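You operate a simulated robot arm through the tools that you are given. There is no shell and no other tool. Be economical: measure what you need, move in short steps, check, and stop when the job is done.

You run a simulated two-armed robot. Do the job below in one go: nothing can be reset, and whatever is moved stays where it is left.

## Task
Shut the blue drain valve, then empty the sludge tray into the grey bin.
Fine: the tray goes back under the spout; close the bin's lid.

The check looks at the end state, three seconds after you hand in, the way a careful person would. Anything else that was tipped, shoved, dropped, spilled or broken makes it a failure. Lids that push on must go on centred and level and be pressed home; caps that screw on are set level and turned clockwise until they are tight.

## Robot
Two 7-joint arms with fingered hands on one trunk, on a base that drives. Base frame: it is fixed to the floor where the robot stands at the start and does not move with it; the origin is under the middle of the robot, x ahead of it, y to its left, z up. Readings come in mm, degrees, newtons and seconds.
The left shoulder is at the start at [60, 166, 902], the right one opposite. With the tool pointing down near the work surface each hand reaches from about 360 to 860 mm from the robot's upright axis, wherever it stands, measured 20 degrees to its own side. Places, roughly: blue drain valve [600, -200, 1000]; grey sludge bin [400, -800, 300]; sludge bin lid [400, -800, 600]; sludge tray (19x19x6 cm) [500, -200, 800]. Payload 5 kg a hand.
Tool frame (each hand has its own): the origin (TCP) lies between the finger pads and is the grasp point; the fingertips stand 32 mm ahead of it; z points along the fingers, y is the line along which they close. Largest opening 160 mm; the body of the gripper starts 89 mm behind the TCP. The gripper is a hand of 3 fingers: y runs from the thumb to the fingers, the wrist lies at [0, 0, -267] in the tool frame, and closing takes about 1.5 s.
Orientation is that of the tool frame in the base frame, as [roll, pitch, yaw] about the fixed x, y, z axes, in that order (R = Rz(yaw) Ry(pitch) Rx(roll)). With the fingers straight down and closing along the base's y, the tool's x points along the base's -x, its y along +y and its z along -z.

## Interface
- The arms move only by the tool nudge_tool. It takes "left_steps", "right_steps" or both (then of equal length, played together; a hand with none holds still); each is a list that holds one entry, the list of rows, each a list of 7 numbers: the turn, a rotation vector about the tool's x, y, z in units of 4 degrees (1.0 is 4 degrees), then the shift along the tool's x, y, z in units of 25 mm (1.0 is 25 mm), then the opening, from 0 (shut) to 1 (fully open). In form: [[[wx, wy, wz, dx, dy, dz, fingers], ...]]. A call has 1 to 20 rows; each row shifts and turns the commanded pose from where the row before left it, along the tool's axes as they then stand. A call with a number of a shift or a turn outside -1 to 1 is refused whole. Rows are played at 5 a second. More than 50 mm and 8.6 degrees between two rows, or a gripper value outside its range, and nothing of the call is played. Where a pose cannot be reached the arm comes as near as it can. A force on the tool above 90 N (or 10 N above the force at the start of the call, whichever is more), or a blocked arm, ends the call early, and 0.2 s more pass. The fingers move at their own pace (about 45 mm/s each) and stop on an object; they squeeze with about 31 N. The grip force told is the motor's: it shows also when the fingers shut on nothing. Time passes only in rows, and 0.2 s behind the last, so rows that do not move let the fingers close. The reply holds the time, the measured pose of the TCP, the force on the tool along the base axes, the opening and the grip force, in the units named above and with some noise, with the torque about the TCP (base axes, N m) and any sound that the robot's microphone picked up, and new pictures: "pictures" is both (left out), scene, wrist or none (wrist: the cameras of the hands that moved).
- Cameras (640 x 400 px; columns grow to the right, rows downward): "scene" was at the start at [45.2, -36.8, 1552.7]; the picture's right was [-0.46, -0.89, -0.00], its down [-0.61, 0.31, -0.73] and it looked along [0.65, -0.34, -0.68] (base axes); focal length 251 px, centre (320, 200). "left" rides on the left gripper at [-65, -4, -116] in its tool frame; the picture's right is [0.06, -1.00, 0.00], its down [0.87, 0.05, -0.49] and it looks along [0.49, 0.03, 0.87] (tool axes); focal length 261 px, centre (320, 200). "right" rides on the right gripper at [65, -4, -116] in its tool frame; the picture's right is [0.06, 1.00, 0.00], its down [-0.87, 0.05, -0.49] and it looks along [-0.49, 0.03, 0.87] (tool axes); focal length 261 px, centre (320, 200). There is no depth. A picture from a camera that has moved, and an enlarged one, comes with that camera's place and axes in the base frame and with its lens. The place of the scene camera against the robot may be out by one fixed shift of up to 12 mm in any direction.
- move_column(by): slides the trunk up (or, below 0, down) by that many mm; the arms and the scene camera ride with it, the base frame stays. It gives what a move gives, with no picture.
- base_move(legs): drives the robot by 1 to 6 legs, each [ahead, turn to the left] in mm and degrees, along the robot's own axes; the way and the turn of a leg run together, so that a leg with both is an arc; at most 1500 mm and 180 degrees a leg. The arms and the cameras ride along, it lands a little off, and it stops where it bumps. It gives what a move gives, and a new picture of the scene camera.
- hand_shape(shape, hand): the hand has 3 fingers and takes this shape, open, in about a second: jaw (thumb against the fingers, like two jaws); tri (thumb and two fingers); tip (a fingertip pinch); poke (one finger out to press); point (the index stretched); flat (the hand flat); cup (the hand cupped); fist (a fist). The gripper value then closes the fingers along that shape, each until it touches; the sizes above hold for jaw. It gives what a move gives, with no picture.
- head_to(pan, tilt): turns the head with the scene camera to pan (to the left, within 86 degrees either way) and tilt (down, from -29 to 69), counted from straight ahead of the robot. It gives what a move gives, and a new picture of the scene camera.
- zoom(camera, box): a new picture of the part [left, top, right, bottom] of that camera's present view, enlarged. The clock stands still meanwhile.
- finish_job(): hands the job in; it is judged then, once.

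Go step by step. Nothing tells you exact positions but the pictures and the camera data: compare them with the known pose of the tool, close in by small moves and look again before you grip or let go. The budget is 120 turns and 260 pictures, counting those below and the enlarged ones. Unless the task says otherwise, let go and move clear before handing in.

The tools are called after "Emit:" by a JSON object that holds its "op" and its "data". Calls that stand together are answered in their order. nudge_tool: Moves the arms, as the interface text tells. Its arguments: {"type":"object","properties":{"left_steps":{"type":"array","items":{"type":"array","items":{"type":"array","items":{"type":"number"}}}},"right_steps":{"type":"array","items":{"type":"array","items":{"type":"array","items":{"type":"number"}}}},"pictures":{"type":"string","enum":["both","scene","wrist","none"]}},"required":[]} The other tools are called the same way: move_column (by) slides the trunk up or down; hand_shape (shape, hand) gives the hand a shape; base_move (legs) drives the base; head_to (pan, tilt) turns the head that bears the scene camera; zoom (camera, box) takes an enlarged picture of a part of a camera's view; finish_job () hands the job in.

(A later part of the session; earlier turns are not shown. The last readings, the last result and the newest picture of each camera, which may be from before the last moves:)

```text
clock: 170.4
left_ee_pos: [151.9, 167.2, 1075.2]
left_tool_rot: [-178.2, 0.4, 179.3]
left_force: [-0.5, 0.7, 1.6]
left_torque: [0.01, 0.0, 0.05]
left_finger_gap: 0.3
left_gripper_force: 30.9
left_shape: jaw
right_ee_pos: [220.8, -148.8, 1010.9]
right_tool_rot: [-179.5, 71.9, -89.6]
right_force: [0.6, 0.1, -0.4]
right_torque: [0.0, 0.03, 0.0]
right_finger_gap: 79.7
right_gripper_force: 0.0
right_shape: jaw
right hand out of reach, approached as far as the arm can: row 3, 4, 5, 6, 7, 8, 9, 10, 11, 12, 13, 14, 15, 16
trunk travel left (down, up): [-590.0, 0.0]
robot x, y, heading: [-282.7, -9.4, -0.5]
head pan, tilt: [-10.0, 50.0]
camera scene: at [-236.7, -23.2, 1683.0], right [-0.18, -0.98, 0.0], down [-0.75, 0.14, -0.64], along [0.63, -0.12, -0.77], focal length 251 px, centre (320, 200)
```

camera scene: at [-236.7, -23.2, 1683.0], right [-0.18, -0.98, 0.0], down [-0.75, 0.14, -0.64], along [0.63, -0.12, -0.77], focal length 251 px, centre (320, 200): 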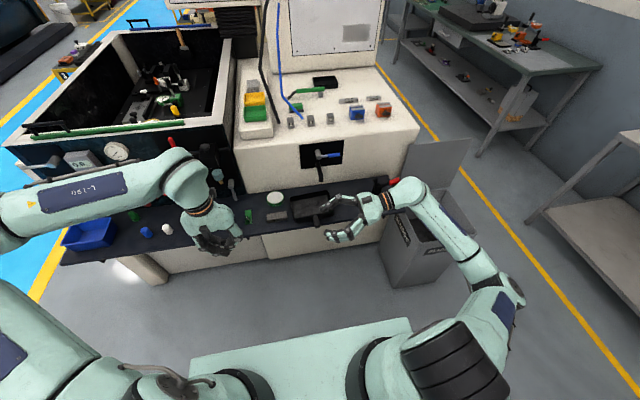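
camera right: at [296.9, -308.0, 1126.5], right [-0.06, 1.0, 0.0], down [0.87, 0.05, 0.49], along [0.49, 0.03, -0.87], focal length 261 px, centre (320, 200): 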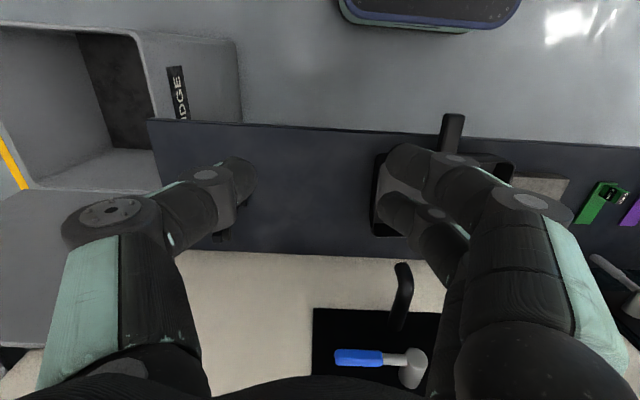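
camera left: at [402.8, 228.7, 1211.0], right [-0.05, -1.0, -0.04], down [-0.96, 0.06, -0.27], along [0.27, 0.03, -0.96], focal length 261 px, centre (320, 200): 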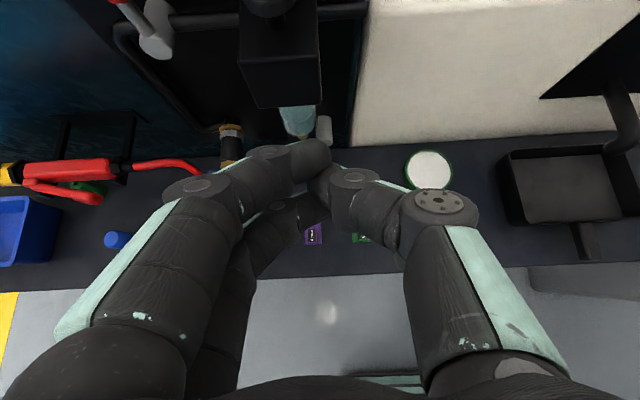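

The arm limits at 72° in this yaw, but the yaw-180 roll works to 128°. So: grip at this yaw, carry, turn the hand to yaw 180 in the air at the bin, then roll. Returning to tool-down now.

Emit:
{"op": "nudge_tool", "data": {"right_steps": [[[0, 1, 0, 0, 0, 0, 1], [0, 1, 0, 0, 0, 0, 1], [0, 1, 0, 0, 0, 0, 1], [0, 1, 0, 0, 0, 0, 1], [0, 1, 0, 0, 0, 0, 1], [0, 1, 0, 0, 0, 0, 1], [0, 1, 0, 0, 0, 0, 1], [0, 1, 0, 0, 0, 0, 1], [0, 1, 0, 0, 0, 0, 1], [0, 1, 0, 0, 0, 0, 1], [0, 1, 0, 0, 0, 0, 1], [0, 1, 0, 0, 0, 0, 1], [0, 1, 0, 0, 0, 0, 1], [0, 1, 0, 0, 0, 0, 1], [0, 1, 0, 0, 0, 0, 1], [0, 1, 0, 0, 0, 0, 1], [0, 1, 0, 0, 0, 0, 1], [0, 1, 0, 0, 0, 0, 1]]], "pictures": "none"}}

Emit:
{"op": "base_move", "data": {"legs": [[215, 0]]}}

```text
clock: 174.2
left_ee_pos: [152.0, 168.4, 1074.8]
left_tool_rot: [-178.0, 0.3, 179.3]
left_force: [1.1, -0.1, 0.2]
left_torque: [-0.02, 0.0, 0.02]
left_finger_gap: 0.0
left_gripper_force: 31.0
left_shape: jaw
right_ee_pos: [220.5, -147.9, 1012.1]
right_tool_rot: [-179.9, -0.1, -89.9]
right_force: [-0.5, 1.3, 0.3]
right_torque: [0.01, -0.01, -0.03]
right_finger_gap: 160.2
right_gripper_force: 0.2
right_shape: jaw
trunk travel left (down, up): [-590.0, 0.0]
robot x, y, heading: [-282.2, -7.9, -0.5]
head pan, tilt: [-10.0, 50.0]
```

```text
clock: 175.9
left_ee_pos: [369.3, 165.6, 1073.7]
left_tool_rot: [-178.1, 0.3, 179.3]
left_force: [1.6, -0.4, -0.1]
left_torque: [0.04, 0.03, 0.0]
left_finger_gap: 0.2
left_gripper_force: 30.8
left_shape: jaw
right_ee_pos: [438.4, -150.3, 1011.1]
right_tool_rot: [-179.9, -0.1, -90.0]
right_force: [-0.3, -0.2, -0.8]
right_torque: [0.01, 0.06, -0.03]
right_finger_gap: 159.8
right_gripper_force: 0.0
right_shape: jaw
trunk travel left (down, up): [-590.0, 0.0]
robot x, y, heading: [-66.1, -14.1, -0.8]
head pan, tilt: [-10.0, 50.0]
camera scene: at [-17.7, -25.1, 1682.9], right [-0.18, -0.98, 0.0], down [-0.75, 0.14, -0.64], along [0.63, -0.12, -0.77], focal length 251 px, centre (320, 200)
```

scene: 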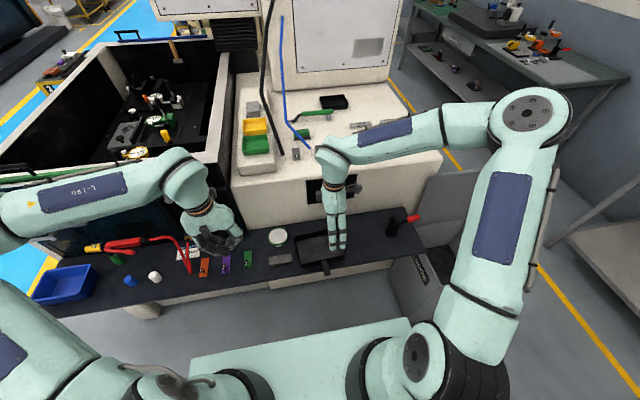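

Moving above the pan's centre, with the hand fully open.

Emit:
{"op": "nudge_tool", "data": {"right_steps": [[[0, 0, 0, -0.66, -0.58, 0, 1], [0, 0, 0, -0.66, -0.58, 0, 1], [0, 0, 0, 0, 0, 0.9, 1], [0, 0, 0, 0, 0, 0.9, 1], [0, 0, 0, 0, 0, 0.9, 1], [0, 0, 0, 0, 0, 0.9, 1]]], "pictures": "wrist"}}

Emit:
{"op": "zoom", "data": {"camera": "scene", "box": [260, 170, 400, 280]}}

```text
clock: 177.3
left_ee_pos: [368.6, 164.9, 1074.4]
left_tool_rot: [-178.1, 0.4, 179.4]
left_force: [0.3, 0.3, -0.4]
left_torque: [0.03, 0.02, -0.01]
left_finger_gap: 0.0
left_gripper_force: 31.2
left_shape: jaw
right_ee_pos: [468.7, -115.2, 921.7]
right_tool_rot: [-179.9, 0.1, -90.1]
right_force: [0.1, 0.0, 0.8]
right_torque: [-0.02, 0.03, 0.04]
right_finger_gap: 159.8
right_gripper_force: 0.0
right_shape: jaw
trunk travel left (down, up): [-590.0, 0.0]
robot x, y, heading: [-68.0, -16.1, -0.7]
head pan, tilt: [-10.0, 50.0]
camera right: at [472.3, -182.8, 1037.2], right [-1.0, -0.06, 0.0], down [-0.05, 0.87, 0.49], along [-0.03, 0.49, -0.87], focal length 261 px, centre (320, 200)
```

right: 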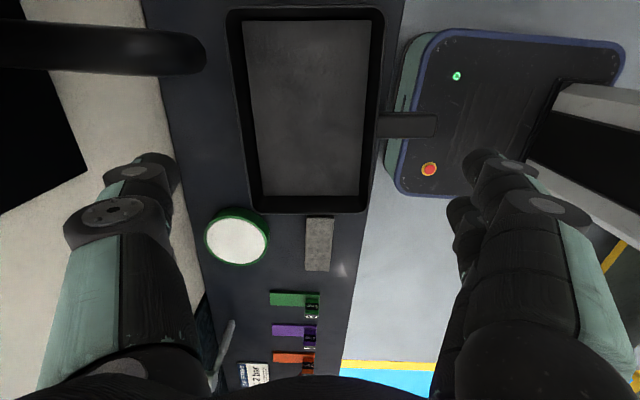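

```text
3.64 times, centred on (330, 225) of scene
camera zoom: at [-19.2, -24.9, 1683.0], right [-0.18, -0.98, 0.0], down [-0.75, 0.14, -0.64], along [0.63, -0.12, -0.77], focal length 914 px, centre (284, 109)
```

zoom: 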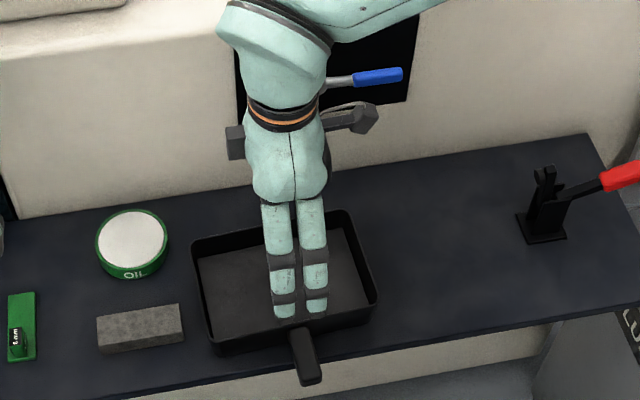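

From the wrist camera the pan's centre is (480, −127). I'll centre on it and lower to z≈852, then check.

Emit:
{"op": "nudge_tool", "data": {"right_steps": [[[0, 0, 0, 0.45, -0.45, 0, 1], [0, 0, 0, 0, 0, 0.7, 1], [0, 0, 0, 0, 0, 0.7, 1], [0, 0, 0, 0, 0, 0.7, 1], [0, 0, 0, 0, 0, 0.7, 1]]], "pictures": "wrist"}}

Emit:
{"op": "zoom", "data": {"camera": "scene", "box": [280, 190, 380, 270]}}

```text
clock: 178.5
left_ee_pos: [368.1, 165.0, 1074.5]
left_tool_rot: [-178.0, 0.3, 179.3]
left_force: [0.0, -0.2, -0.1]
left_torque: [0.03, 0.0, -0.02]
left_finger_gap: 0.0
left_gripper_force: 31.2
left_shape: jaw
right_ee_pos: [479.5, -129.0, 851.6]
right_tool_rot: [-179.9, 0.0, -90.1]
right_force: [-0.2, 0.5, -0.2]
right_torque: [0.02, 0.03, 0.0]
right_finger_gap: 159.6
right_gripper_force: 0.0
right_shape: jaw
trunk travel left (down, up): [-590.0, 0.0]
robot x, y, heading: [-68.7, -10.0, -0.6]
head pan, tilt: [-10.0, 50.0]
camera right: at [483.2, -194.5, 966.6], right [-1.0, -0.06, 0.0], down [-0.05, 0.87, 0.49], along [-0.03, 0.49, -0.87], focal length 261 px, centre (320, 200)
```

right: 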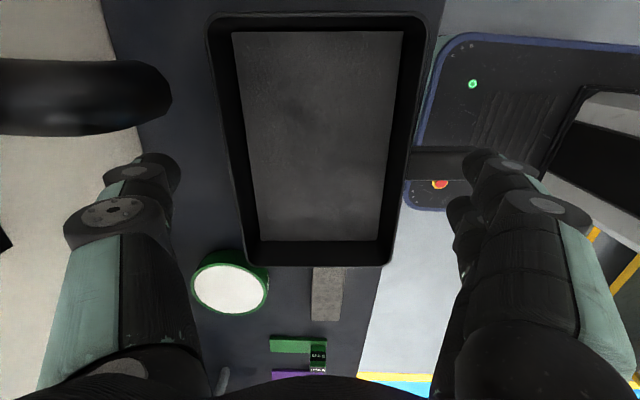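

```text
5.00 times, centred on (330, 230) of scene
camera zoom: at [-19.2, -25.1, 1683.0], right [-0.18, -0.98, 0.0], down [-0.75, 0.14, -0.64], along [0.63, -0.12, -0.77], focal length 1257 px, centre (270, 50)
```

zoom: 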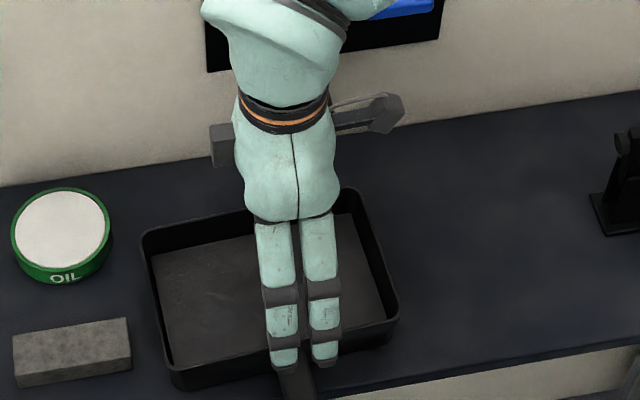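

Centred. Lower 22 mm so the tips lie just above the handle, then close slowly on the walls.

Emit:
{"op": "nudge_tool", "data": {"right_steps": [[[0, 0, 0, 0.08, -0.04, 0.45, 1], [0, 0, 0, 0, 0, 0.43, 1], [0, 0, 0, 0, 0, 0, 0.75], [0, 0, 0, 0, 0, 0, 0.6], [0, 0, 0, 0, 0, 0, 0.5], [0, 0, 0, 0, 0, 0, 0.5], [0, 0, 0, 0, 0, 0, 0.5]]], "pictures": "wrist"}}

Emit:
{"op": "zoom", "data": {"camera": "scene", "box": [280, 190, 380, 270]}}

```text
clock: 180.1
left_ee_pos: [369.2, 165.4, 1075.2]
left_tool_rot: [-178.1, 0.4, 179.3]
left_force: [0.1, -0.4, -0.1]
left_torque: [0.02, 0.0, -0.03]
left_finger_gap: 0.1
left_gripper_force: 31.2
left_shape: jaw
right_ee_pos: [478.9, -129.8, 829.2]
right_tool_rot: [-180.0, 0.1, -90.1]
right_force: [1.1, -0.2, 0.7]
right_torque: [0.03, -0.01, -0.04]
right_finger_gap: 80.7
right_gripper_force: 0.1
right_shape: jaw
trunk travel left (down, up): [-590.0, 0.0]
robot x, y, heading: [-65.0, -11.3, -0.5]
head pan, tilt: [-10.0, 50.0]
camera right: at [484.0, -196.3, 945.5], right [-1.0, -0.06, 0.0], down [-0.05, 0.87, 0.49], along [-0.03, 0.49, -0.87], focal length 261 px, centre (320, 200)
```

right: 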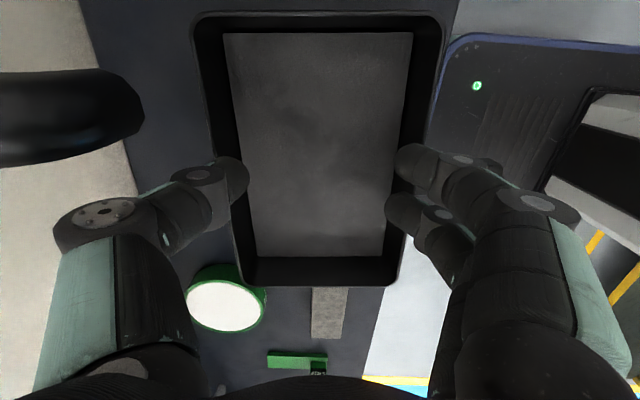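

```text
5.00 times, centred on (330, 230) of scene
camera zoom: at [-19.5, -25.1, 1683.0], right [-0.18, -0.98, 0.0], down [-0.75, 0.14, -0.64], along [0.63, -0.12, -0.77], focal length 1257 px, centre (270, 50)
```

zoom: 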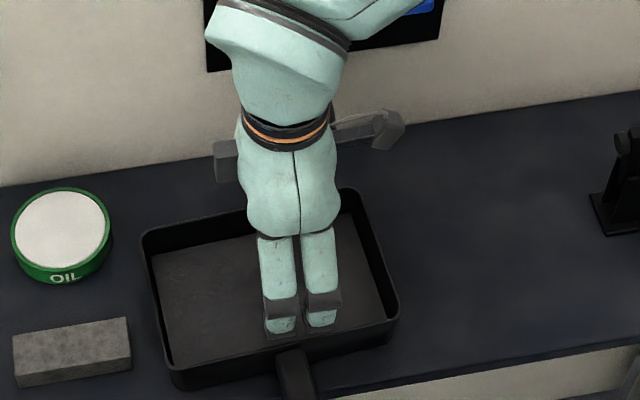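

The fingers passed above the rim, so the tray is lower than I reckoned (rim ≈793, handle top ≈773). Reopen, then lower 19 mm and look.

Emit:
{"op": "nudge_tool", "data": {"right_steps": [[[0, 0, 0, 0, 0, 0, 1], [0, 0, 0, 0, 0, 0, 1], [0, 0, 0, 0, 0, 0, 1], [0, 0, 0, 0, 0, 0, 1], [0, 0, 0, 0, 0, 0, 1], [0, 0, 0, -0.1, -0.08, 0.4, 1], [0, 0, 0, 0, 0, 0.36, 1]]], "pictures": "wrist"}}

Emit:
{"op": "zoom", "data": {"camera": "scene", "box": [280, 190, 380, 270]}}

```text
clock: 181.7
left_ee_pos: [368.7, 164.5, 1074.8]
left_tool_rot: [-178.1, 0.4, 179.2]
left_force: [-0.2, -0.2, 0.0]
left_torque: [-0.02, 0.0, -0.03]
left_finger_gap: 0.0
left_gripper_force: 31.0
left_shape: jaw
right_ee_pos: [481.4, -127.1, 810.9]
right_tool_rot: [-179.7, 0.0, -90.0]
right_force: [0.4, -0.5, 10.2]
right_torque: [0.09, 0.86, 0.07]
right_finger_gap: 159.9
right_gripper_force: 0.0
right_shape: jaw
trunk travel left (down, up): [-590.0, 0.0]
robot x, y, heading: [-66.0, -11.6, -0.3]
head pan, tilt: [-10.0, 50.0]
camera right: at [485.9, -193.8, 927.2], right [-1.0, -0.06, 0.0], down [-0.06, 0.87, 0.49], along [-0.03, 0.49, -0.87], focal length 261 px, centre (320, 200)
```

right: 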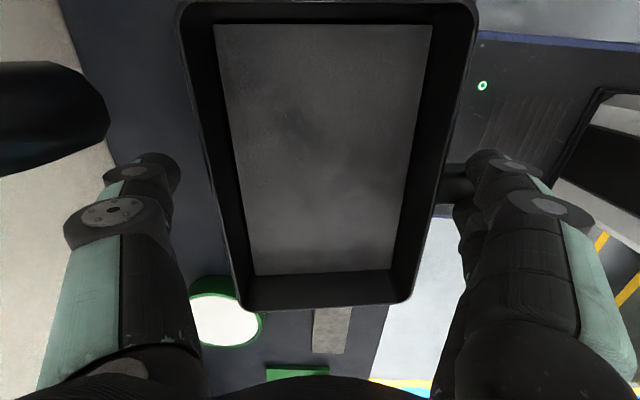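

```text
5.00 times, centred on (330, 230) of scene
camera zoom: at [-20.1, -25.1, 1683.3], right [-0.18, -0.98, 0.0], down [-0.75, 0.14, -0.64], along [0.63, -0.12, -0.77], focal length 1257 px, centre (270, 50)
```

zoom: 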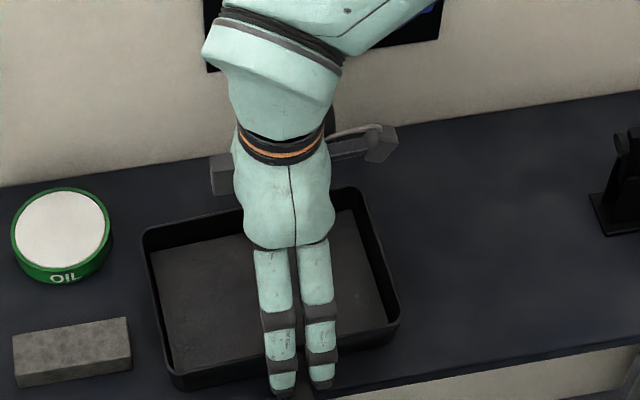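

Fingers touch the handle top (10 N) at z≈779. I'll rise 3 mm and close on the walls.

Emit:
{"op": "nudge_tool", "data": {"right_steps": [[[0, 0, 0, 0, 0, -0.14, 1], [0, 0, 0, 0, 0, 0, 0.85], [0, 0, 0, 0, 0, 0, 0.75], [0, 0, 0, 0, 0, 0, 0.7], [0, 0, 0, 0, 0, 0, 0.6], [0, 0, 0, 0, 0, 0, 0.6]]], "pictures": "wrist"}}

Emit:
{"op": "zoom", "data": {"camera": "scene", "box": [280, 190, 380, 270]}}

```text
clock: 183.1
left_ee_pos: [367.7, 165.4, 1075.3]
left_tool_rot: [-178.2, 0.5, 179.3]
left_force: [-0.3, 0.1, -1.0]
left_torque: [0.03, 0.0, 0.0]
left_finger_gap: 0.0
left_gripper_force: 31.0
left_shape: jaw
right_ee_pos: [482.0, -127.2, 815.5]
right_tool_rot: [-179.7, 0.0, -90.1]
right_force: [4.1, -2.7, 27.2]
right_torque: [0.31, 1.75, -0.02]
right_finger_gap: 127.0
right_gripper_force: 30.9
right_shape: jaw
trunk travel left (down, up): [-590.0, 0.0]
robot x, y, heading: [-66.2, -14.4, -0.5]
head pan, tilt: [-10.0, 50.0]
camera right: at [486.1, -193.9, 931.5], right [-1.0, -0.06, -0.01], down [-0.06, 0.87, 0.49], along [-0.03, 0.49, -0.87], focal length 261 px, centre (320, 200)
```

right: 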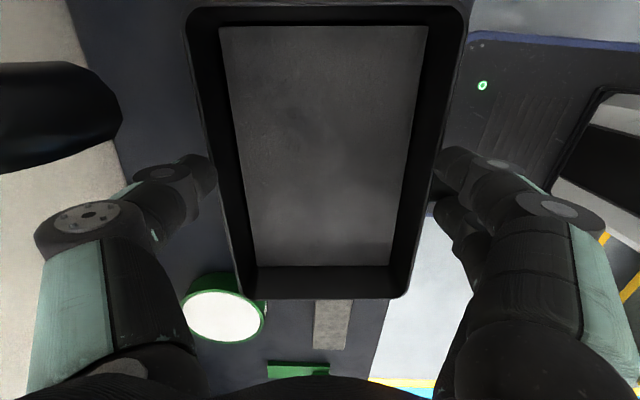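

```text
5.00 times, centred on (330, 230) of scene
camera zoom: at [-20.8, -24.9, 1683.3], right [-0.18, -0.98, 0.0], down [-0.75, 0.14, -0.64], along [0.63, -0.12, -0.77], focal length 1257 px, centre (270, 50)
```

zoom: 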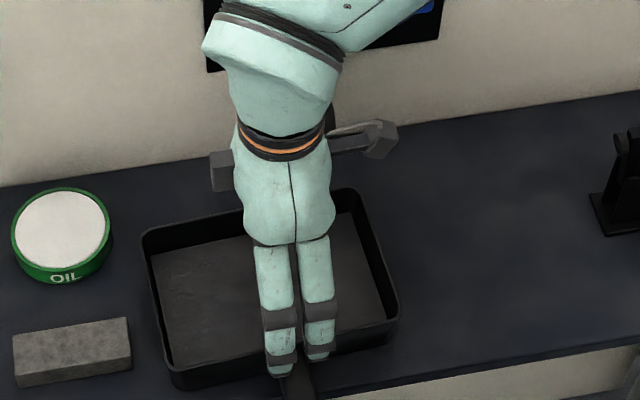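

Solid grip on both walls (127 mm). Lifting 20 mm to check load and level.

Emit:
{"op": "nudge_tool", "data": {"right_steps": [[[0, 0, 0, 0, 0, -0.2, 0.5], [0, 0, 0, 0, 0, -0.2, 0.5], [0, 0, 0, 0, 0, -0.3, 0.5], [0, 0, 0, 0, 0, -0.3, 0.5], [0, 0, 0, 0, 0, 0, 0.5], [0, 0, 0, 0, 0, 0, 0.5]]], "pictures": "wrist"}}

Emit:
{"op": "zoom", "data": {"camera": "scene", "box": [280, 190, 380, 270]}}

```text
clock: 184.5
left_ee_pos: [368.4, 165.1, 1074.1]
left_tool_rot: [-178.1, 0.4, 179.3]
left_force: [-0.2, -0.3, 0.4]
left_torque: [0.0, -0.02, 0.01]
left_finger_gap: 0.0
left_gripper_force: 31.1
left_shape: jaw
right_ee_pos: [482.4, -128.5, 840.6]
right_tool_rot: [-179.9, -0.1, -90.1]
right_force: [0.4, 0.8, -6.9]
right_torque: [-0.06, -0.12, -0.02]
right_finger_gap: 123.5
right_gripper_force: 31.0
right_shape: jaw
trunk travel left (down, up): [-590.0, 0.0]
robot x, y, heading: [-65.8, -9.9, -0.6]
head pan, tilt: [-10.0, 50.0]
camera right: at [486.1, -194.4, 955.1], right [-1.0, -0.06, 0.0], down [-0.05, 0.87, 0.49], along [-0.03, 0.49, -0.87], focal length 261 px, centre (320, 200)
```

right: 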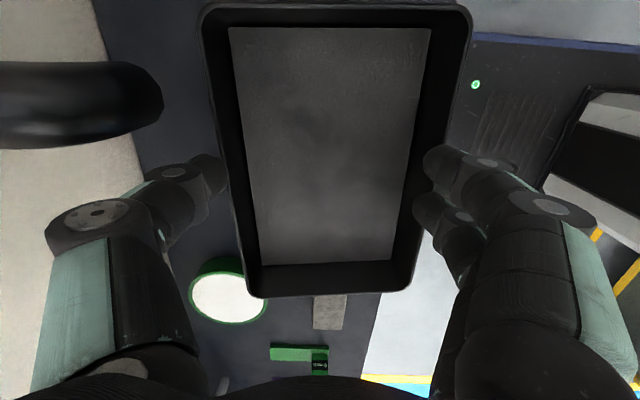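

```text
5.00 times, centred on (330, 230) of scene
camera zoom: at [-19.1, -25.2, 1683.0], right [-0.18, -0.98, 0.0], down [-0.75, 0.14, -0.64], along [0.63, -0.12, -0.77], focal length 1257 px, centre (270, 50)
```

zoom: 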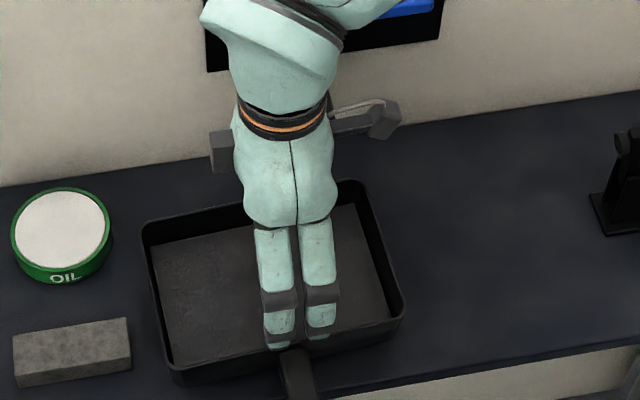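

Whole weight (≈7 N) carried, nearly no torque, level. Now drive straight back out from under the spout.

Emit:
{"op": "base_move", "data": {"legs": [[-240, 0]]}}

Emit:
{"op": "zoom", "data": {"camera": "right", "box": [0, 0, 640, 400]}}

```text
clock: 186.2
left_ee_pos: [127.0, 166.9, 1076.2]
left_tool_rot: [-178.1, 0.5, 179.2]
left_force: [-0.6, 0.1, 0.8]
left_torque: [0.04, -0.06, -0.01]
left_finger_gap: 0.0
left_gripper_force: 31.5
left_shape: jaw
right_ee_pos: [240.2, -127.0, 840.3]
right_tool_rot: [-179.9, 0.1, -90.1]
right_force: [-0.4, 0.3, -7.3]
right_torque: [-0.05, -0.12, 0.01]
right_finger_gap: 123.8
right_gripper_force: 31.0
right_shape: jaw
trunk travel left (down, up): [-590.0, 0.0]
robot x, y, heading: [-309.3, -13.3, -0.5]
head pan, tilt: [-10.0, 50.0]
camera scene: at [-261.7, -22.8, 1683.1], right [-0.18, -0.98, 0.0], down [-0.75, 0.14, -0.64], along [0.63, -0.12, -0.77], focal length 251 px, centre (320, 200)
```

scene: 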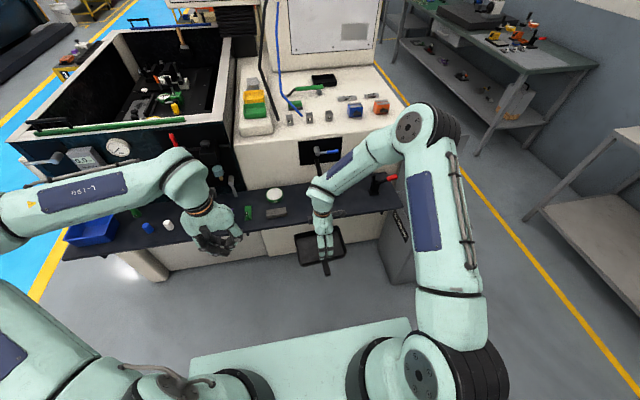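

```text
1.00 times, centred on (320, 200) of right (not enlarged: the box is as wide or as high as the picture)
camera zoom: at [244.1, -192.7, 955.8], right [-1.0, -0.06, 0.0], down [-0.05, 0.87, 0.49], along [-0.03, 0.49, -0.87], focal length 261 px, centre (320, 200)
```

zoom: 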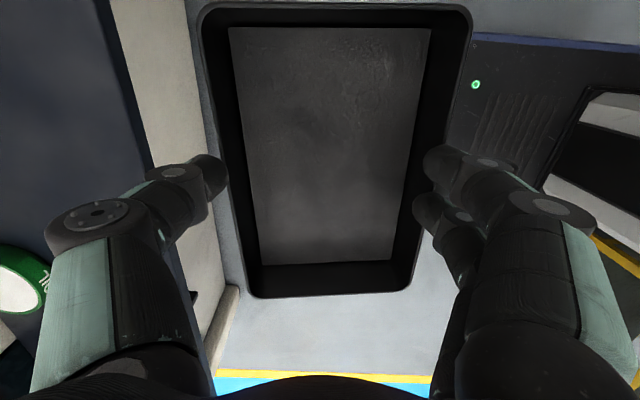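

Stable, no slip. Driving round to the bin.

Emit:
{"op": "base_move", "data": {"legs": [[0, -90], [640, 0], [0, 90]]}}

Emit:
{"op": "zoom", "data": {"camera": "right", "box": [0, 0, 640, 400]}}

```text
clock: 197.7
left_ee_pos: [117.2, -475.9, 1075.1]
left_tool_rot: [-178.0, 0.4, 178.4]
left_force: [-0.1, -0.8, 0.7]
left_torque: [0.02, 0.02, -0.02]
left_finger_gap: 0.2
left_gripper_force: 30.2
left_shape: jaw
right_ee_pos: [225.3, -770.9, 839.7]
right_tool_rot: [-179.9, -0.1, -90.8]
right_force: [-0.5, -0.2, -6.1]
right_torque: [-0.05, -0.11, -0.01]
right_finger_gap: 123.4
right_gripper_force: 31.0
right_shape: jaw
trunk travel left (down, up): [-590.0, 0.0]
robot x, y, heading: [-321.0, -648.2, -1.6]
head pan, tilt: [-10.0, 50.0]
camera scene: at [-274.4, -659.5, 1683.0], right [-0.2, -0.98, 0.0], down [-0.75, 0.15, -0.64], along [0.63, -0.13, -0.77], focal length 251 px, centre (320, 200)
```

scene: 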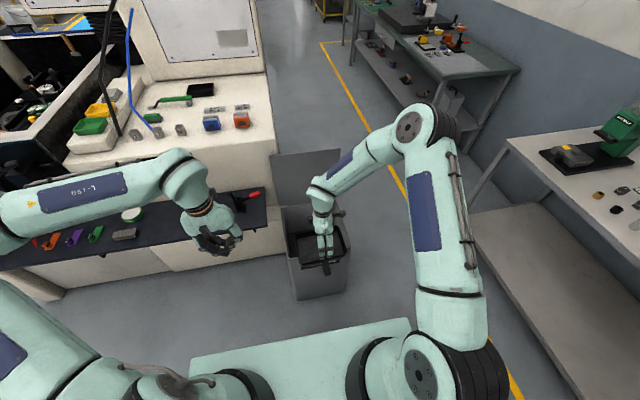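

```text
1.00 times, centred on (320, 200) of right (not enlarged: the box is as wide or as high as the picture)
camera zoom: at [228.4, -836.6, 955.3], right [-1.0, -0.05, 0.0], down [-0.04, 0.87, 0.49], along [-0.02, 0.49, -0.87], focal length 261 px, centre (320, 200)
```

zoom: 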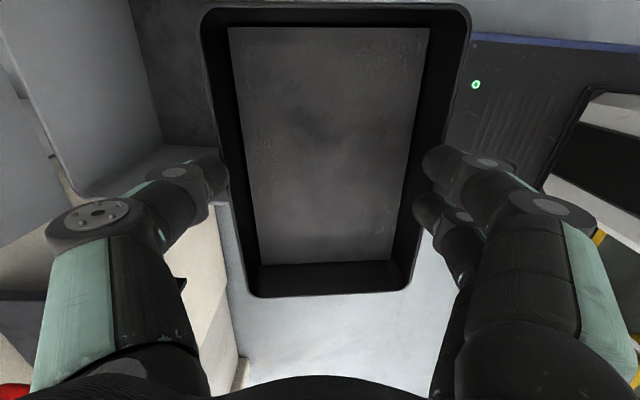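

Tray level over there, lid still open. Driving up to the bin, then raising the hand relative to the shoulder (trunk down).

Emit:
{"op": "base_move", "data": {"legs": [[215, 1.4]]}}

Emit:
{"op": "nudge_tool", "data": {"right_steps": [[[0, 0, 0, 0, 0, -0.7, 0.5], [0, 0, 0, 0, 0, -0.9, 0.5], [0, 0, 0, 0, 0, -0.9, 0.5], [0, 0, 0, 0, 0, -0.9, 0.5], [0, 0, 0, 0, 0, -0.9, 0.5], [0, 0, 0, 0, 0, -0.9, 0.5]]], "pictures": "none"}}

Emit:
{"op": "move_column", "data": {"by": -110}}

```text
clock: 199.4
left_ee_pos: [327.3, -466.7, 1072.8]
left_tool_rot: [-178.2, 0.3, -180.0]
left_force: [-0.1, -0.7, 0.4]
left_torque: [-0.03, 0.04, -0.02]
left_finger_gap: 0.0
left_gripper_force: 30.7
left_shape: jaw
right_ee_pos: [443.4, -759.6, 838.5]
right_tool_rot: [-179.9, 0.1, -89.6]
right_force: [0.1, -1.2, -6.3]
right_torque: [-0.07, -0.1, 0.0]
right_finger_gap: 123.7
right_gripper_force: 31.2
right_shape: jaw
trunk travel left (down, up): [-590.0, 0.0]
robot x, y, heading: [-106.5, -651.0, -0.3]
head pan, tilt: [-10.0, 50.0]
camera scene: at [-57.9, -661.3, 1682.9], right [-0.17, -0.98, 0.0], down [-0.76, 0.13, -0.64], along [0.63, -0.11, -0.77], focal length 251 px, centre (320, 200)
```

scene: 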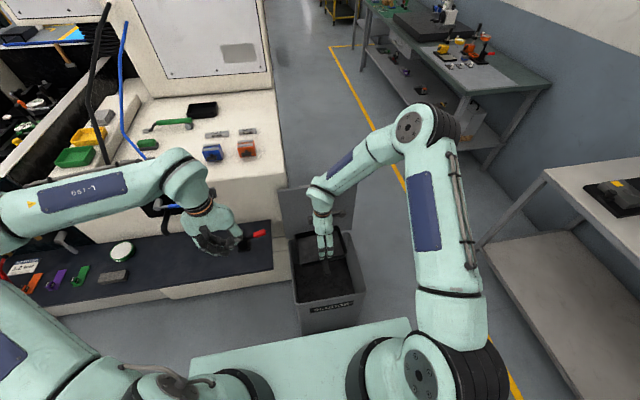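

```text
clock: 200.8
left_ee_pos: [326.7, -466.5, 1075.6]
left_tool_rot: [-178.1, 0.4, 179.9]
left_force: [-0.3, 0.0, -0.1]
left_torque: [0.0, -0.05, -0.02]
left_finger_gap: 0.1
left_gripper_force: 31.1
left_shape: jaw
right_ee_pos: [441.9, -759.9, 970.0]
right_tool_rot: [-179.9, 0.0, -89.4]
right_force: [0.1, 0.1, -6.9]
right_torque: [-0.04, -0.09, 0.0]
right_finger_gap: 123.6
right_gripper_force: 30.7
right_shape: jaw
trunk travel left (down, up): [-590.0, 0.0]
robot x, y, heading: [-111.1, -649.7, -0.1]
head pan, tilt: [-10.0, 50.0]
```

```text
clock: 202.2
left_ee_pos: [326.5, -467.2, 965.0]
left_tool_rot: [-178.0, 0.4, 179.9]
left_force: [-0.3, 0.2, -0.7]
left_torque: [0.04, -0.01, 0.0]
left_finger_gap: 0.1
left_gripper_force: 30.8
left_shape: jaw
right_ee_pos: [442.2, -759.5, 859.0]
right_tool_rot: [-179.9, 0.0, -89.5]
right_force: [-0.8, 0.1, -5.9]
right_torque: [-0.07, -0.09, -0.02]
right_finger_gap: 123.5
right_gripper_force: 31.1
right_shape: jaw
trunk travel left (down, up): [-480.0, 110.0]
robot x, y, heading: [-109.1, -646.9, 0.1]
head pan, tilt: [-10.0, 50.0]
```

Now turning the hand (with tray) to yaw 180, level.

Emit:
{"op": "nudge_tool", "data": {"right_steps": [[[0, 0, 1, 0, 0, 0, 0.5], [0, 0, 1, 0, 0, 0, 0.5], [0, 0, 1, 0, 0, 0, 0.5], [0, 0, 1, 0, 0, 0, 0.5], [0, 0, 1, 0, 0, 0, 0.5], [0, 0, 1, 0, 0, 0, 0.5], [0, 0, 1, 0, 0, 0, 0.5], [0, 0, 1, 0, 0, 0, 0.5], [0, 0, 1, 0, 0, 0, 0.5], [0, 0, 1, 0, 0, 0, 0.5], [0, 0, 1, 0, 0, 0, 0.5], [0, 0, 1, 0, 0, 0, 0.5], [0, 0, 1, 0, 0, 0, 0.5], [0, 0, 1, 0, 0, 0, 0.5], [0, 0, 1, 0, 0, 0, 0.5], [0, 0, 1, 0, 0, 0, 0.5], [0, 0, 1, 0, 0, 0, 0.5], [0, 0, 1, 0, 0, 0, 0.5], [0, 0, 1, 0, 0, 0, 0.5], [0, 0, 1, 0, 0, 0, 0.5]]], "pictures": "none"}}

Emit:
{"op": "nudge_tool", "data": {"right_steps": [[[0, 0, 1, 0, 0, 0, 0.5], [0, 0, 1, 0, 0, 0, 0.5], [0, 0, 0.6, 0, 0, 0, 0.5], [0, 0, 0, 0, -0.6, 0, 0.5], [0, 0, 0, 0, -0.6, 0, 0.5], [0, 0, 0, 0, -0.6, 0, 0.5], [0, 0, 0, 0, 0, 0, 0.5]]], "pictures": "both"}}

```text
clock: 206.4
left_ee_pos: [326.8, -468.1, 964.4]
left_tool_rot: [-178.2, 0.4, 179.9]
left_force: [0.1, 0.0, 0.7]
left_torque: [0.03, -0.01, 0.0]
left_finger_gap: 0.1
left_gripper_force: 30.9
left_shape: jaw
right_ee_pos: [443.0, -759.3, 859.8]
right_tool_rot: [-180.0, 0.1, -169.5]
right_force: [-0.1, -0.7, -7.1]
right_torque: [-0.11, 0.0, -0.01]
right_finger_gap: 123.4
right_gripper_force: 31.3
right_shape: jaw
trunk travel left (down, up): [-480.0, 110.0]
robot x, y, heading: [-107.3, -650.4, -0.2]
head pan, tilt: [-10.0, 50.0]
```

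```text
clock: 208.0
left_ee_pos: [326.7, -466.8, 965.5]
left_tool_rot: [-178.1, 0.4, 179.9]
left_force: [0.3, 1.0, 0.4]
left_torque: [0.06, 0.01, -0.01]
left_finger_gap: 0.0
left_gripper_force: 31.0
left_shape: jaw
right_ee_pos: [443.6, -803.6, 859.4]
right_tool_rot: [180.0, 0.1, -179.9]
right_force: [-0.6, 0.2, -5.9]
right_torque: [-0.11, 0.06, -0.02]
right_finger_gap: 123.5
right_gripper_force: 31.4
right_shape: jaw
trunk travel left (down, up): [-480.0, 110.0]
robot x, y, heading: [-107.9, -649.3, -0.0]
head pan, tilt: [-10.0, 50.0]
camera scene: at [-59.7, -661.3, 1573.0], right [-0.17, -0.98, 0.0], down [-0.75, 0.13, -0.64], along [0.63, -0.11, -0.77], focal length 251 px, centre (320, 200)
camera right: at [377.7, -809.2, 974.2], right [-0.06, 1.0, 0.0], down [0.87, 0.06, 0.49], along [0.49, 0.03, -0.87], focal length 261 px, centre (320, 200)
```

scene: 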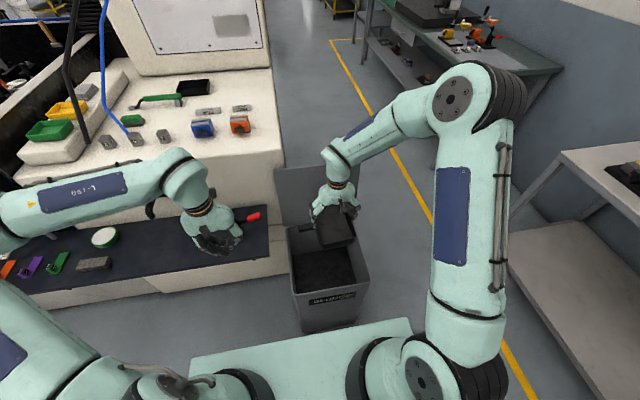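
right: 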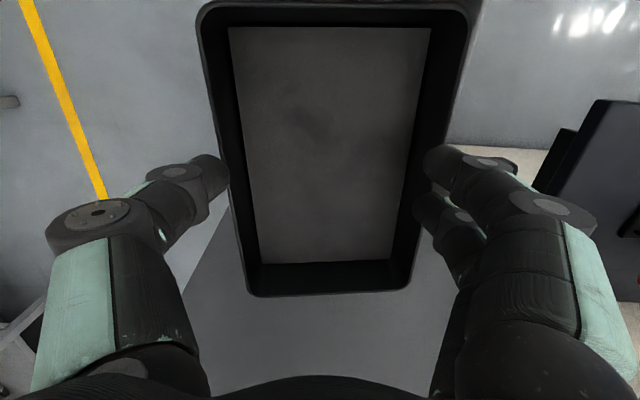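

Tray is over the bin (443, −804). Pouring: rolling the hand over to point left.

Emit:
{"op": "nudge_tool", "data": {"right_steps": [[[-1, 0, 0, 0, 0, 0, 0.5], [-1, 0, 0, 0, 0, 0, 0.5], [-1, 0, 0, 0, 0, 0, 0.5], [-1, 0, 0, 0, 0, 0, 0.5], [-1, 0, 0, 0, 0, 0, 0.5], [-1, 0, 0, 0, 0, 0, 0.5], [-1, 0, 0, 0, 0, 0, 0.5], [-1, 0, 0, 0, 0, 0, 0.5], [-1, 0, 0, 0, 0, 0, 0.5], [-1, 0, 0, 0, 0, 0, 0.5], [-1, 0, 0, 0, 0, 0, 0.5], [-1, 0, 0, 0, 0, 0, 0.5], [-1, 0, 0, 0, 0, 0, 0.5], [-1, 0, 0, 0, 0, 0, 0.5], [-1, 0, 0, 0, 0, 0, 0.5], [-1, 0, 0, 0, 0, 0, 0.5]]], "pictures": "both"}}

```text
clock: 211.4
left_ee_pos: [327.2, -467.8, 965.5]
left_tool_rot: [-178.1, 0.3, 179.8]
left_force: [0.2, -0.1, -0.2]
left_torque: [0.03, 0.03, 0.02]
left_finger_gap: 0.1
left_gripper_force: 31.4
left_shape: jaw
right_ee_pos: [442.8, -806.0, 859.1]
right_tool_rot: [115.9, 0.0, -179.9]
right_force: [0.7, -0.4, -2.7]
right_torque: [-0.25, 0.04, 0.01]
right_finger_gap: 123.4
right_gripper_force: 31.1
right_shape: jaw
trunk travel left (down, up): [-480.0, 110.0]
robot x, y, heading: [-103.5, -650.8, -0.1]
head pan, tilt: [-10.0, 50.0]
camera scene: at [-59.8, -661.8, 1573.1], right [-0.17, -0.98, 0.0], down [-0.75, 0.13, -0.64], along [0.63, -0.11, -0.77], focal length 251 px, centre (320, 200)
camera right: at [378.0, -911.8, 905.9], right [-0.06, 0.44, 0.9], down [0.87, -0.42, 0.26], along [0.49, 0.8, -0.35], focal length 261 px, centre (320, 200)
```

scene: 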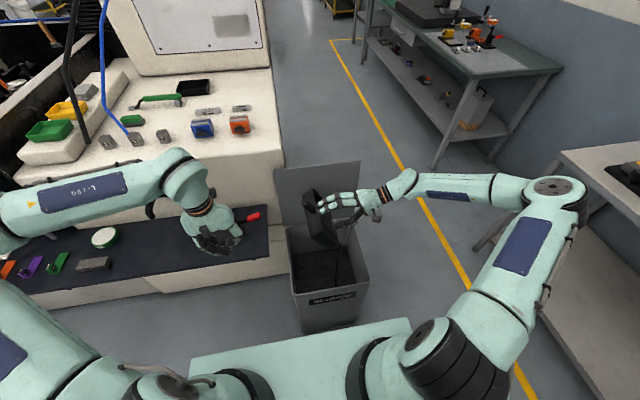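
right: 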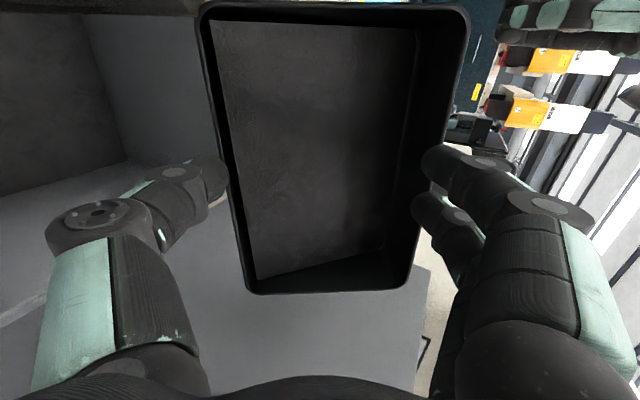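

Sludge is flowing into the bin. Continuing the roll.

Emit:
{"op": "nudge_tool", "data": {"right_steps": [[[-1, 0, 0, 0, 0, 0, 0.5], [-1, 0, 0, 0, 0, 0, 0.5], [-1, 0, 0, 0, 0, 0, 0.5], [-1, 0, 0, 0, 0, 0, 0.5], [-1, 0, 0, 0, 0, 0, 0.5], [-1, 0, 0, 0, 0, 0, 0.5], [-1, 0, 0, 0, 0, 0, 0.5], [-1, 0, 0, 0, 0, 0, 0.5], [-1, 0, 0, 0, 0, 0, 0.5], [-1, 0, 0, 0, 0, 0, 0.5], [-1, 0, 0, 0, 0, 0, 0.5], [-1, 0, 0, 0, 0, 0, 0.5], [-1, 0, 0, 0, 0, 0, 0.5], [-1, 0, 0, 0, 0, 0, 0.5], [-1, 0, 0, 0, 0, 0, 0.5], [0, 0, 0, 0, 0, 0, 0.5], [0, 0, 0, 0, 0, 0, 0.5], [0, 0, 0, 0, 0, 0, 0.5], [0, 0, 0, 0, 0, 0, 0.5], [0, 0, 0, 0, 0, 0, 0.5]]], "pictures": "both"}}

Emit:
{"op": "zoom", "data": {"camera": "scene", "box": [260, 160, 400, 340]}}

```text
clock: 215.6
left_ee_pos: [326.6, -467.2, 965.2]
left_tool_rot: [-178.1, 0.4, 179.9]
left_force: [0.4, -0.1, -0.2]
left_torque: [-0.02, 0.02, 0.0]
left_finger_gap: 0.0
left_gripper_force: 30.6
left_shape: jaw
right_ee_pos: [442.3, -804.2, 859.5]
right_tool_rot: [56.1, 0.1, -179.8]
right_force: [-0.3, -0.4, -3.1]
right_torque: [-0.08, 0.02, -0.01]
right_finger_gap: 123.3
right_gripper_force: 31.9
right_shape: jaw
trunk travel left (down, up): [-480.0, 110.0]
robot x, y, heading: [-107.2, -648.6, 0.1]
head pan, tilt: [-10.0, 50.0]
camera scene: at [-60.0, -661.4, 1573.0], right [-0.17, -0.98, 0.0], down [-0.75, 0.13, -0.64], along [0.63, -0.11, -0.77], focal length 251 px, centre (320, 200)
camera right: at [377.8, -898.9, 790.7], right [-0.06, -0.56, 0.83], down [0.87, -0.44, -0.23], along [0.49, 0.71, 0.51], focal length 261 px, centre (320, 200)
```

scene: 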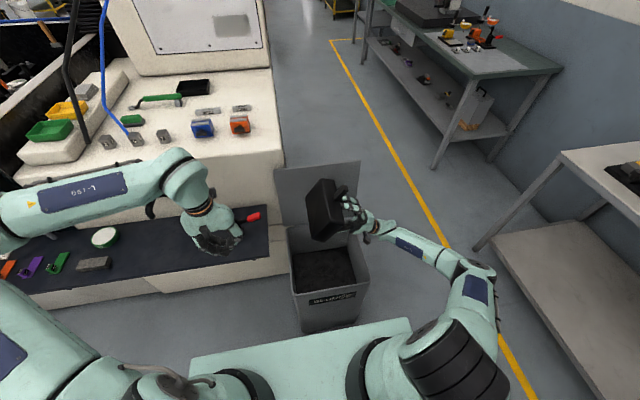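
right: 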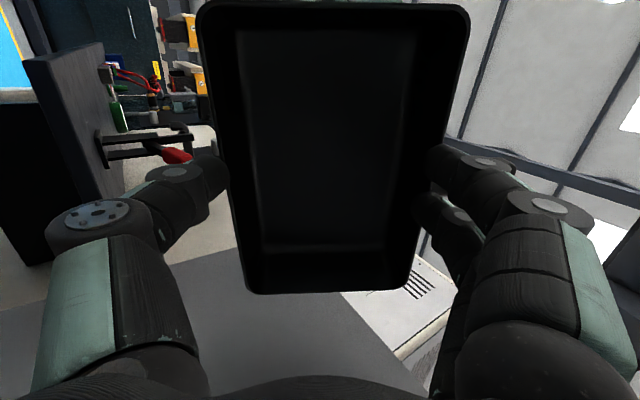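

```text
2.22 times, centred on (330, 250) of scene
camera zoom: at [-60.0, -661.4, 1573.0], right [-0.17, -0.98, 0.0], down [-0.75, 0.13, -0.64], along [0.63, -0.11, -0.77], focal length 559 px, centre (298, 89)
```

zoom: 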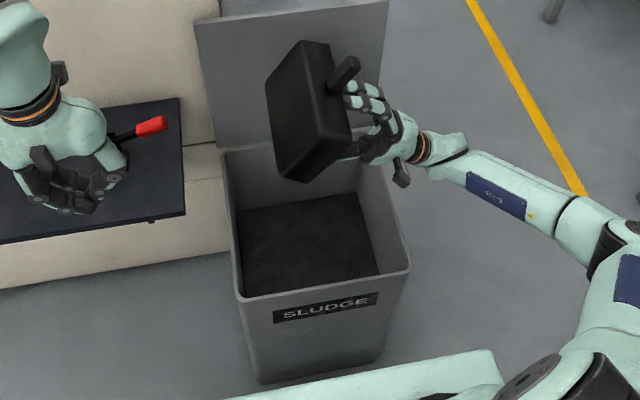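

The tray is empty and the sludge is in the bin, with no spill visible. Rolling back.

Emit:
{"op": "nudge_tool", "data": {"right_steps": [[[1, 0, 0, 0, 0, 0, 0.5], [1, 0, 0, 0, 0, 0, 0.5], [1, 0, 0, 0, 0, 0, 0.5], [1, 0, 0, 0, 0, 0, 0.5], [1, 0, 0, 0, 0, 0, 0.5], [1, 0, 0, 0, 0, 0, 0.5], [1, 0, 0, 0, 0, 0, 0.5], [1, 0, 0, 0, 0, 0, 0.5], [1, 0, 0, 0, 0, 0, 0.5], [1, 0, 0, 0, 0, 0, 0.5], [1, 0, 0, 0, 0, 0, 0.5], [1, 0, 0, 0, 0, 0, 0.5], [1, 0, 0, 0, 0, 0, 0.5], [1, 0, 0, 0, 0, 0, 0.5], [1, 0, 0, 0, 0, 0, 0.5], [1, 0, 0, 0, 0, 0, 0.5], [1, 0, 0, 0, 0, 0, 0.5], [1, 0, 0, 0, 0, 0, 0.5], [1, 0, 0, 0, 0, 0, 0.5], [1, 0, 0, 0, 0, 0, 0.5]]], "pictures": "none"}}

Emit:
{"op": "nudge_tool", "data": {"right_steps": [[[1, 0, 0, 0, 0, 0, 0.5], [1, 0, 0, 0, 0, 0, 0.5], [1, 0, 0, 0, 0, 0, 0.5], [1, 0, 0, 0, 0, 0, 0.5], [1, 0, 0, 0, 0, 0, 0.5], [1, 0, 0, 0, 0, 0, 0.5], [1, 0, 0, 0, 0, 0, 0.5], [1, 0, 0, 0, 0, 0, 0.5], [1, 0, 0, 0, 0, 0, 0.5], [1, 0, 0, 0, 0, 0, 0.5], [1, 0, 0, 0, 0, 0, 0.5]]], "pictures": "wrist"}}

```text
clock: 219.8
left_ee_pos: [326.0, -466.0, 965.0]
left_tool_rot: [-178.2, 0.3, 179.9]
left_force: [0.3, 0.5, -0.4]
left_torque: [0.0, 0.01, -0.01]
left_finger_gap: 0.1
left_gripper_force: 30.7
left_shape: jaw
right_ee_pos: [442.0, -804.7, 859.4]
right_tool_rot: [136.0, 0.2, -179.9]
right_force: [-0.6, -0.1, -0.8]
right_torque: [0.01, 0.03, -0.01]
right_finger_gap: 99.5
right_gripper_force: 30.7
right_shape: jaw
trunk travel left (down, up): [-480.0, 110.0]
robot x, y, heading: [-108.8, -651.3, -0.0]
head pan, tilt: [-10.0, 50.0]
```

```text
clock: 222.2
left_ee_pos: [326.3, -466.6, 964.6]
left_tool_rot: [-178.0, 0.4, 179.9]
left_force: [0.5, -0.4, 0.5]
left_torque: [0.03, 0.01, -0.02]
left_finger_gap: 0.0
left_gripper_force: 30.8
left_shape: jaw
right_ee_pos: [442.6, -804.6, 859.2]
right_tool_rot: [-179.9, 0.2, -179.9]
right_force: [-0.5, -0.1, -0.1]
right_torque: [-0.05, -0.02, -0.03]
right_finger_gap: 98.9
right_gripper_force: 30.5
right_shape: jaw
trunk travel left (down, up): [-480.0, 110.0]
robot x, y, heading: [-106.5, -648.6, 0.2]
head pan, tilt: [-10.0, 50.0]
camera right: at [377.6, -809.2, 974.8], right [-0.06, 1.0, 0.0], down [0.87, 0.06, 0.49], along [0.49, 0.03, -0.87], focal length 261 px, centre (320, 200)
```

right: 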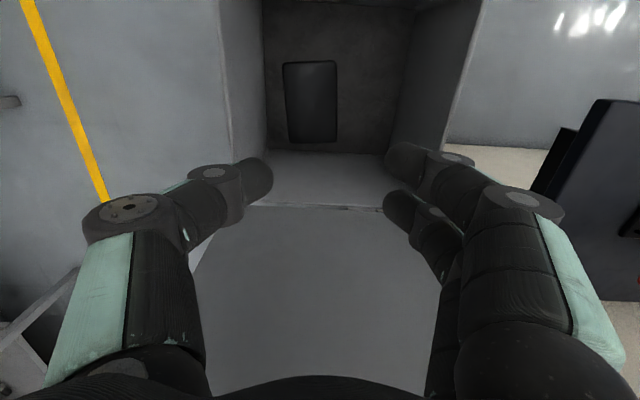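

The tray slipped out on the way back and fell into the bin. I'll look at how it lies, to retrieve it.

Emit:
{"op": "zoom", "data": {"camera": "right", "box": [220, 0, 480, 170]}}

Emit:
{"op": "zoom", "data": {"camera": "scene", "box": [260, 160, 400, 340]}}

```text
2.35 times, centred on (350, 85) of right
camera zoom: at [377.6, -809.2, 974.8], right [-0.06, 1.0, 0.0], down [0.87, 0.06, 0.49], along [0.49, 0.03, -0.87], focal length 613 px, centre (249, 471)
```

zoom: 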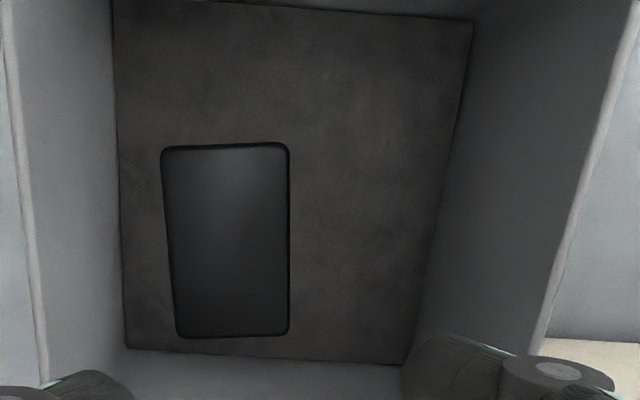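

```text
2.22 times, centred on (330, 250) of scene
camera zoom: at [-60.1, -660.8, 1573.0], right [-0.17, -0.98, 0.0], down [-0.75, 0.13, -0.64], along [0.63, -0.11, -0.77], focal length 559 px, centre (298, 89)
```

zoom: 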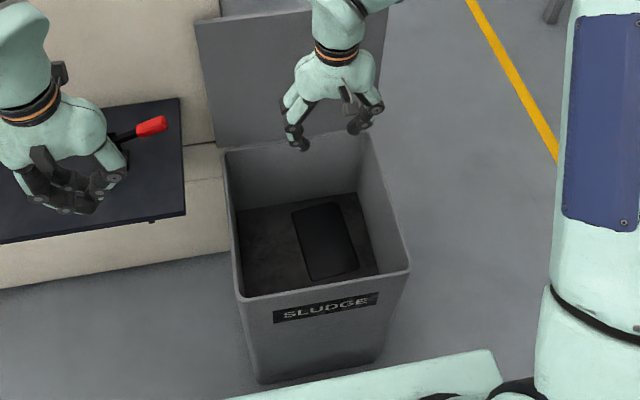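

The tray lies upside down in the bin at about (478, −822), its handle most likely toward +y at y≈−756…−700, just under the sludge surface (z≈365). I'll turn the hand to close along x, move over the handle, and lower the trunk.

Emit:
{"op": "nudge_tool", "data": {"right_steps": [[[0, 0, -1, 0, 0, 0, 0.45], [0, 0, -1, 0, 0, 0, 0.45], [0, 0, -1, 0, 0, 0, 0.45], [0, 0, -1, 0, 0, 0, 0.45], [0, 0, -1, 0, 0, 0, 0.45], [0, 0, -1, 0, 0, 0, 0.45], [0, 0, -1, 0, 0, 0, 0.45], [0, 0, -1, 0, 0, 0, 0.45], [0, 0, -1, 0, 0, 0, 0.45], [0, 0, -1, 0, 0, 0, 0.45], [0, 0, -1, 0, 0, 0, 0.45], [0, 0, -1, 0, 0, 0, 0.45], [0, 0, -1, 0, 0, 0, 0.45], [0, 0, -1, 0, 0, 0, 0.45], [0, 0, -1, 0, 0, 0, 0.45], [0, 0, -1, 0, 0, 0, 0.45], [0, 0, -1, 0, 0, 0, 0.45], [0, 0, -1, 0, 0, 0, 0.45], [0, 0, -1, 0, 0, 0, 0.45], [0, 0, -1, 0, 0, 0, 0.45]]], "pictures": "none"}}

Emit:
{"op": "nudge_tool", "data": {"right_steps": [[[0, 0, -1, 0, 0, 0, 0.45], [0, 0, -1, 0, 0, 0, 0.45], [0, 0, -0.5, 0, 0, 0, 0.45], [0, 0, 0, -0.8, -0.35, 0, 0.45], [0, 0, 0, -0.8, -0.35, 0, 0.45], [0, 0, 0, -0.8, -0.35, 0, 0.45], [0, 0, 0, -0.8, -0.35, 0, 0.45]]], "pictures": "none"}}

Emit:
{"op": "move_column", "data": {"by": -220}}

Emit:
{"op": "zoom", "data": {"camera": "right", "box": [0, 0, 640, 400]}}

```text
clock: 226.4
left_ee_pos: [326.3, -467.0, 964.5]
left_tool_rot: [-178.1, 0.4, 179.9]
left_force: [-0.5, 0.6, -0.6]
left_torque: [0.0, -0.01, 0.02]
left_finger_gap: 0.0
left_gripper_force: 31.3
left_shape: jaw
right_ee_pos: [441.2, -805.3, 859.3]
right_tool_rot: [-179.9, 0.0, -99.8]
right_force: [-0.3, 0.6, 0.3]
right_torque: [0.01, -0.02, 0.0]
right_finger_gap: 71.8
right_gripper_force: 0.1
right_shape: jaw
trunk travel left (down, up): [-480.0, 110.0]
robot x, y, heading: [-106.4, -648.6, 0.1]
head pan, tilt: [-10.0, 50.0]
```

```text
clock: 228.0
left_ee_pos: [326.2, -468.5, 964.5]
left_tool_rot: [-178.1, 0.4, 179.9]
left_force: [0.2, -0.1, -0.3]
left_torque: [-0.02, -0.01, 0.01]
left_finger_gap: 0.0
left_gripper_force: 31.1
left_shape: jaw
right_ee_pos: [477.4, -726.1, 860.4]
right_tool_rot: [-179.9, 0.0, -89.9]
right_force: [-1.1, -0.3, 0.1]
right_torque: [0.0, -0.01, 0.03]
right_finger_gap: 72.2
right_gripper_force: 0.0
right_shape: jaw
trunk travel left (down, up): [-480.0, 110.0]
robot x, y, heading: [-106.2, -648.5, -0.0]
head pan, tilt: [-10.0, 50.0]
```

```text
clock: 230.3
left_ee_pos: [325.8, -468.5, 745.3]
left_tool_rot: [-178.1, 0.4, 179.9]
left_force: [0.8, -0.1, 1.1]
left_torque: [-0.05, -0.01, 0.0]
left_finger_gap: 0.0
left_gripper_force: 30.7
left_shape: jaw
right_ee_pos: [478.9, -724.7, 639.2]
right_tool_rot: [-179.8, 0.0, -89.9]
right_force: [-0.8, 0.3, 0.1]
right_torque: [0.0, 0.0, 0.01]
right_finger_gap: 71.7
right_gripper_force: 0.0
right_shape: jaw
trunk travel left (down, up): [-260.0, 330.0]
robot x, y, heading: [-105.6, -648.2, -0.0]
head pan, tilt: [-10.0, 50.0]
```

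```text
1.00 times, centred on (320, 200) of right (not enlarged: the box is as wide or as high as the picture)
camera zoom: at [482.2, -791.2, 755.2], right [-1.0, -0.06, 0.0], down [-0.06, 0.87, 0.49], along [-0.03, 0.49, -0.87], focal length 261 px, centre (320, 200)
```

zoom: 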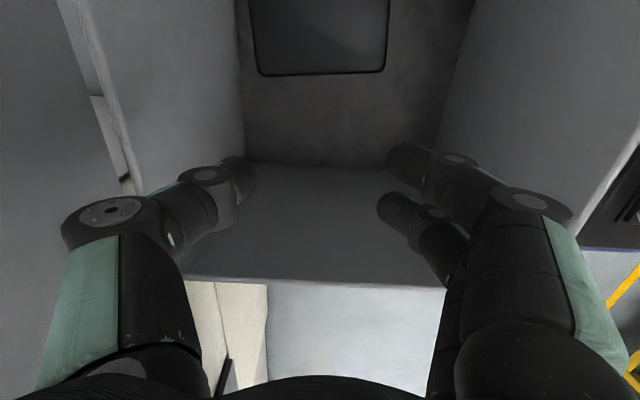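

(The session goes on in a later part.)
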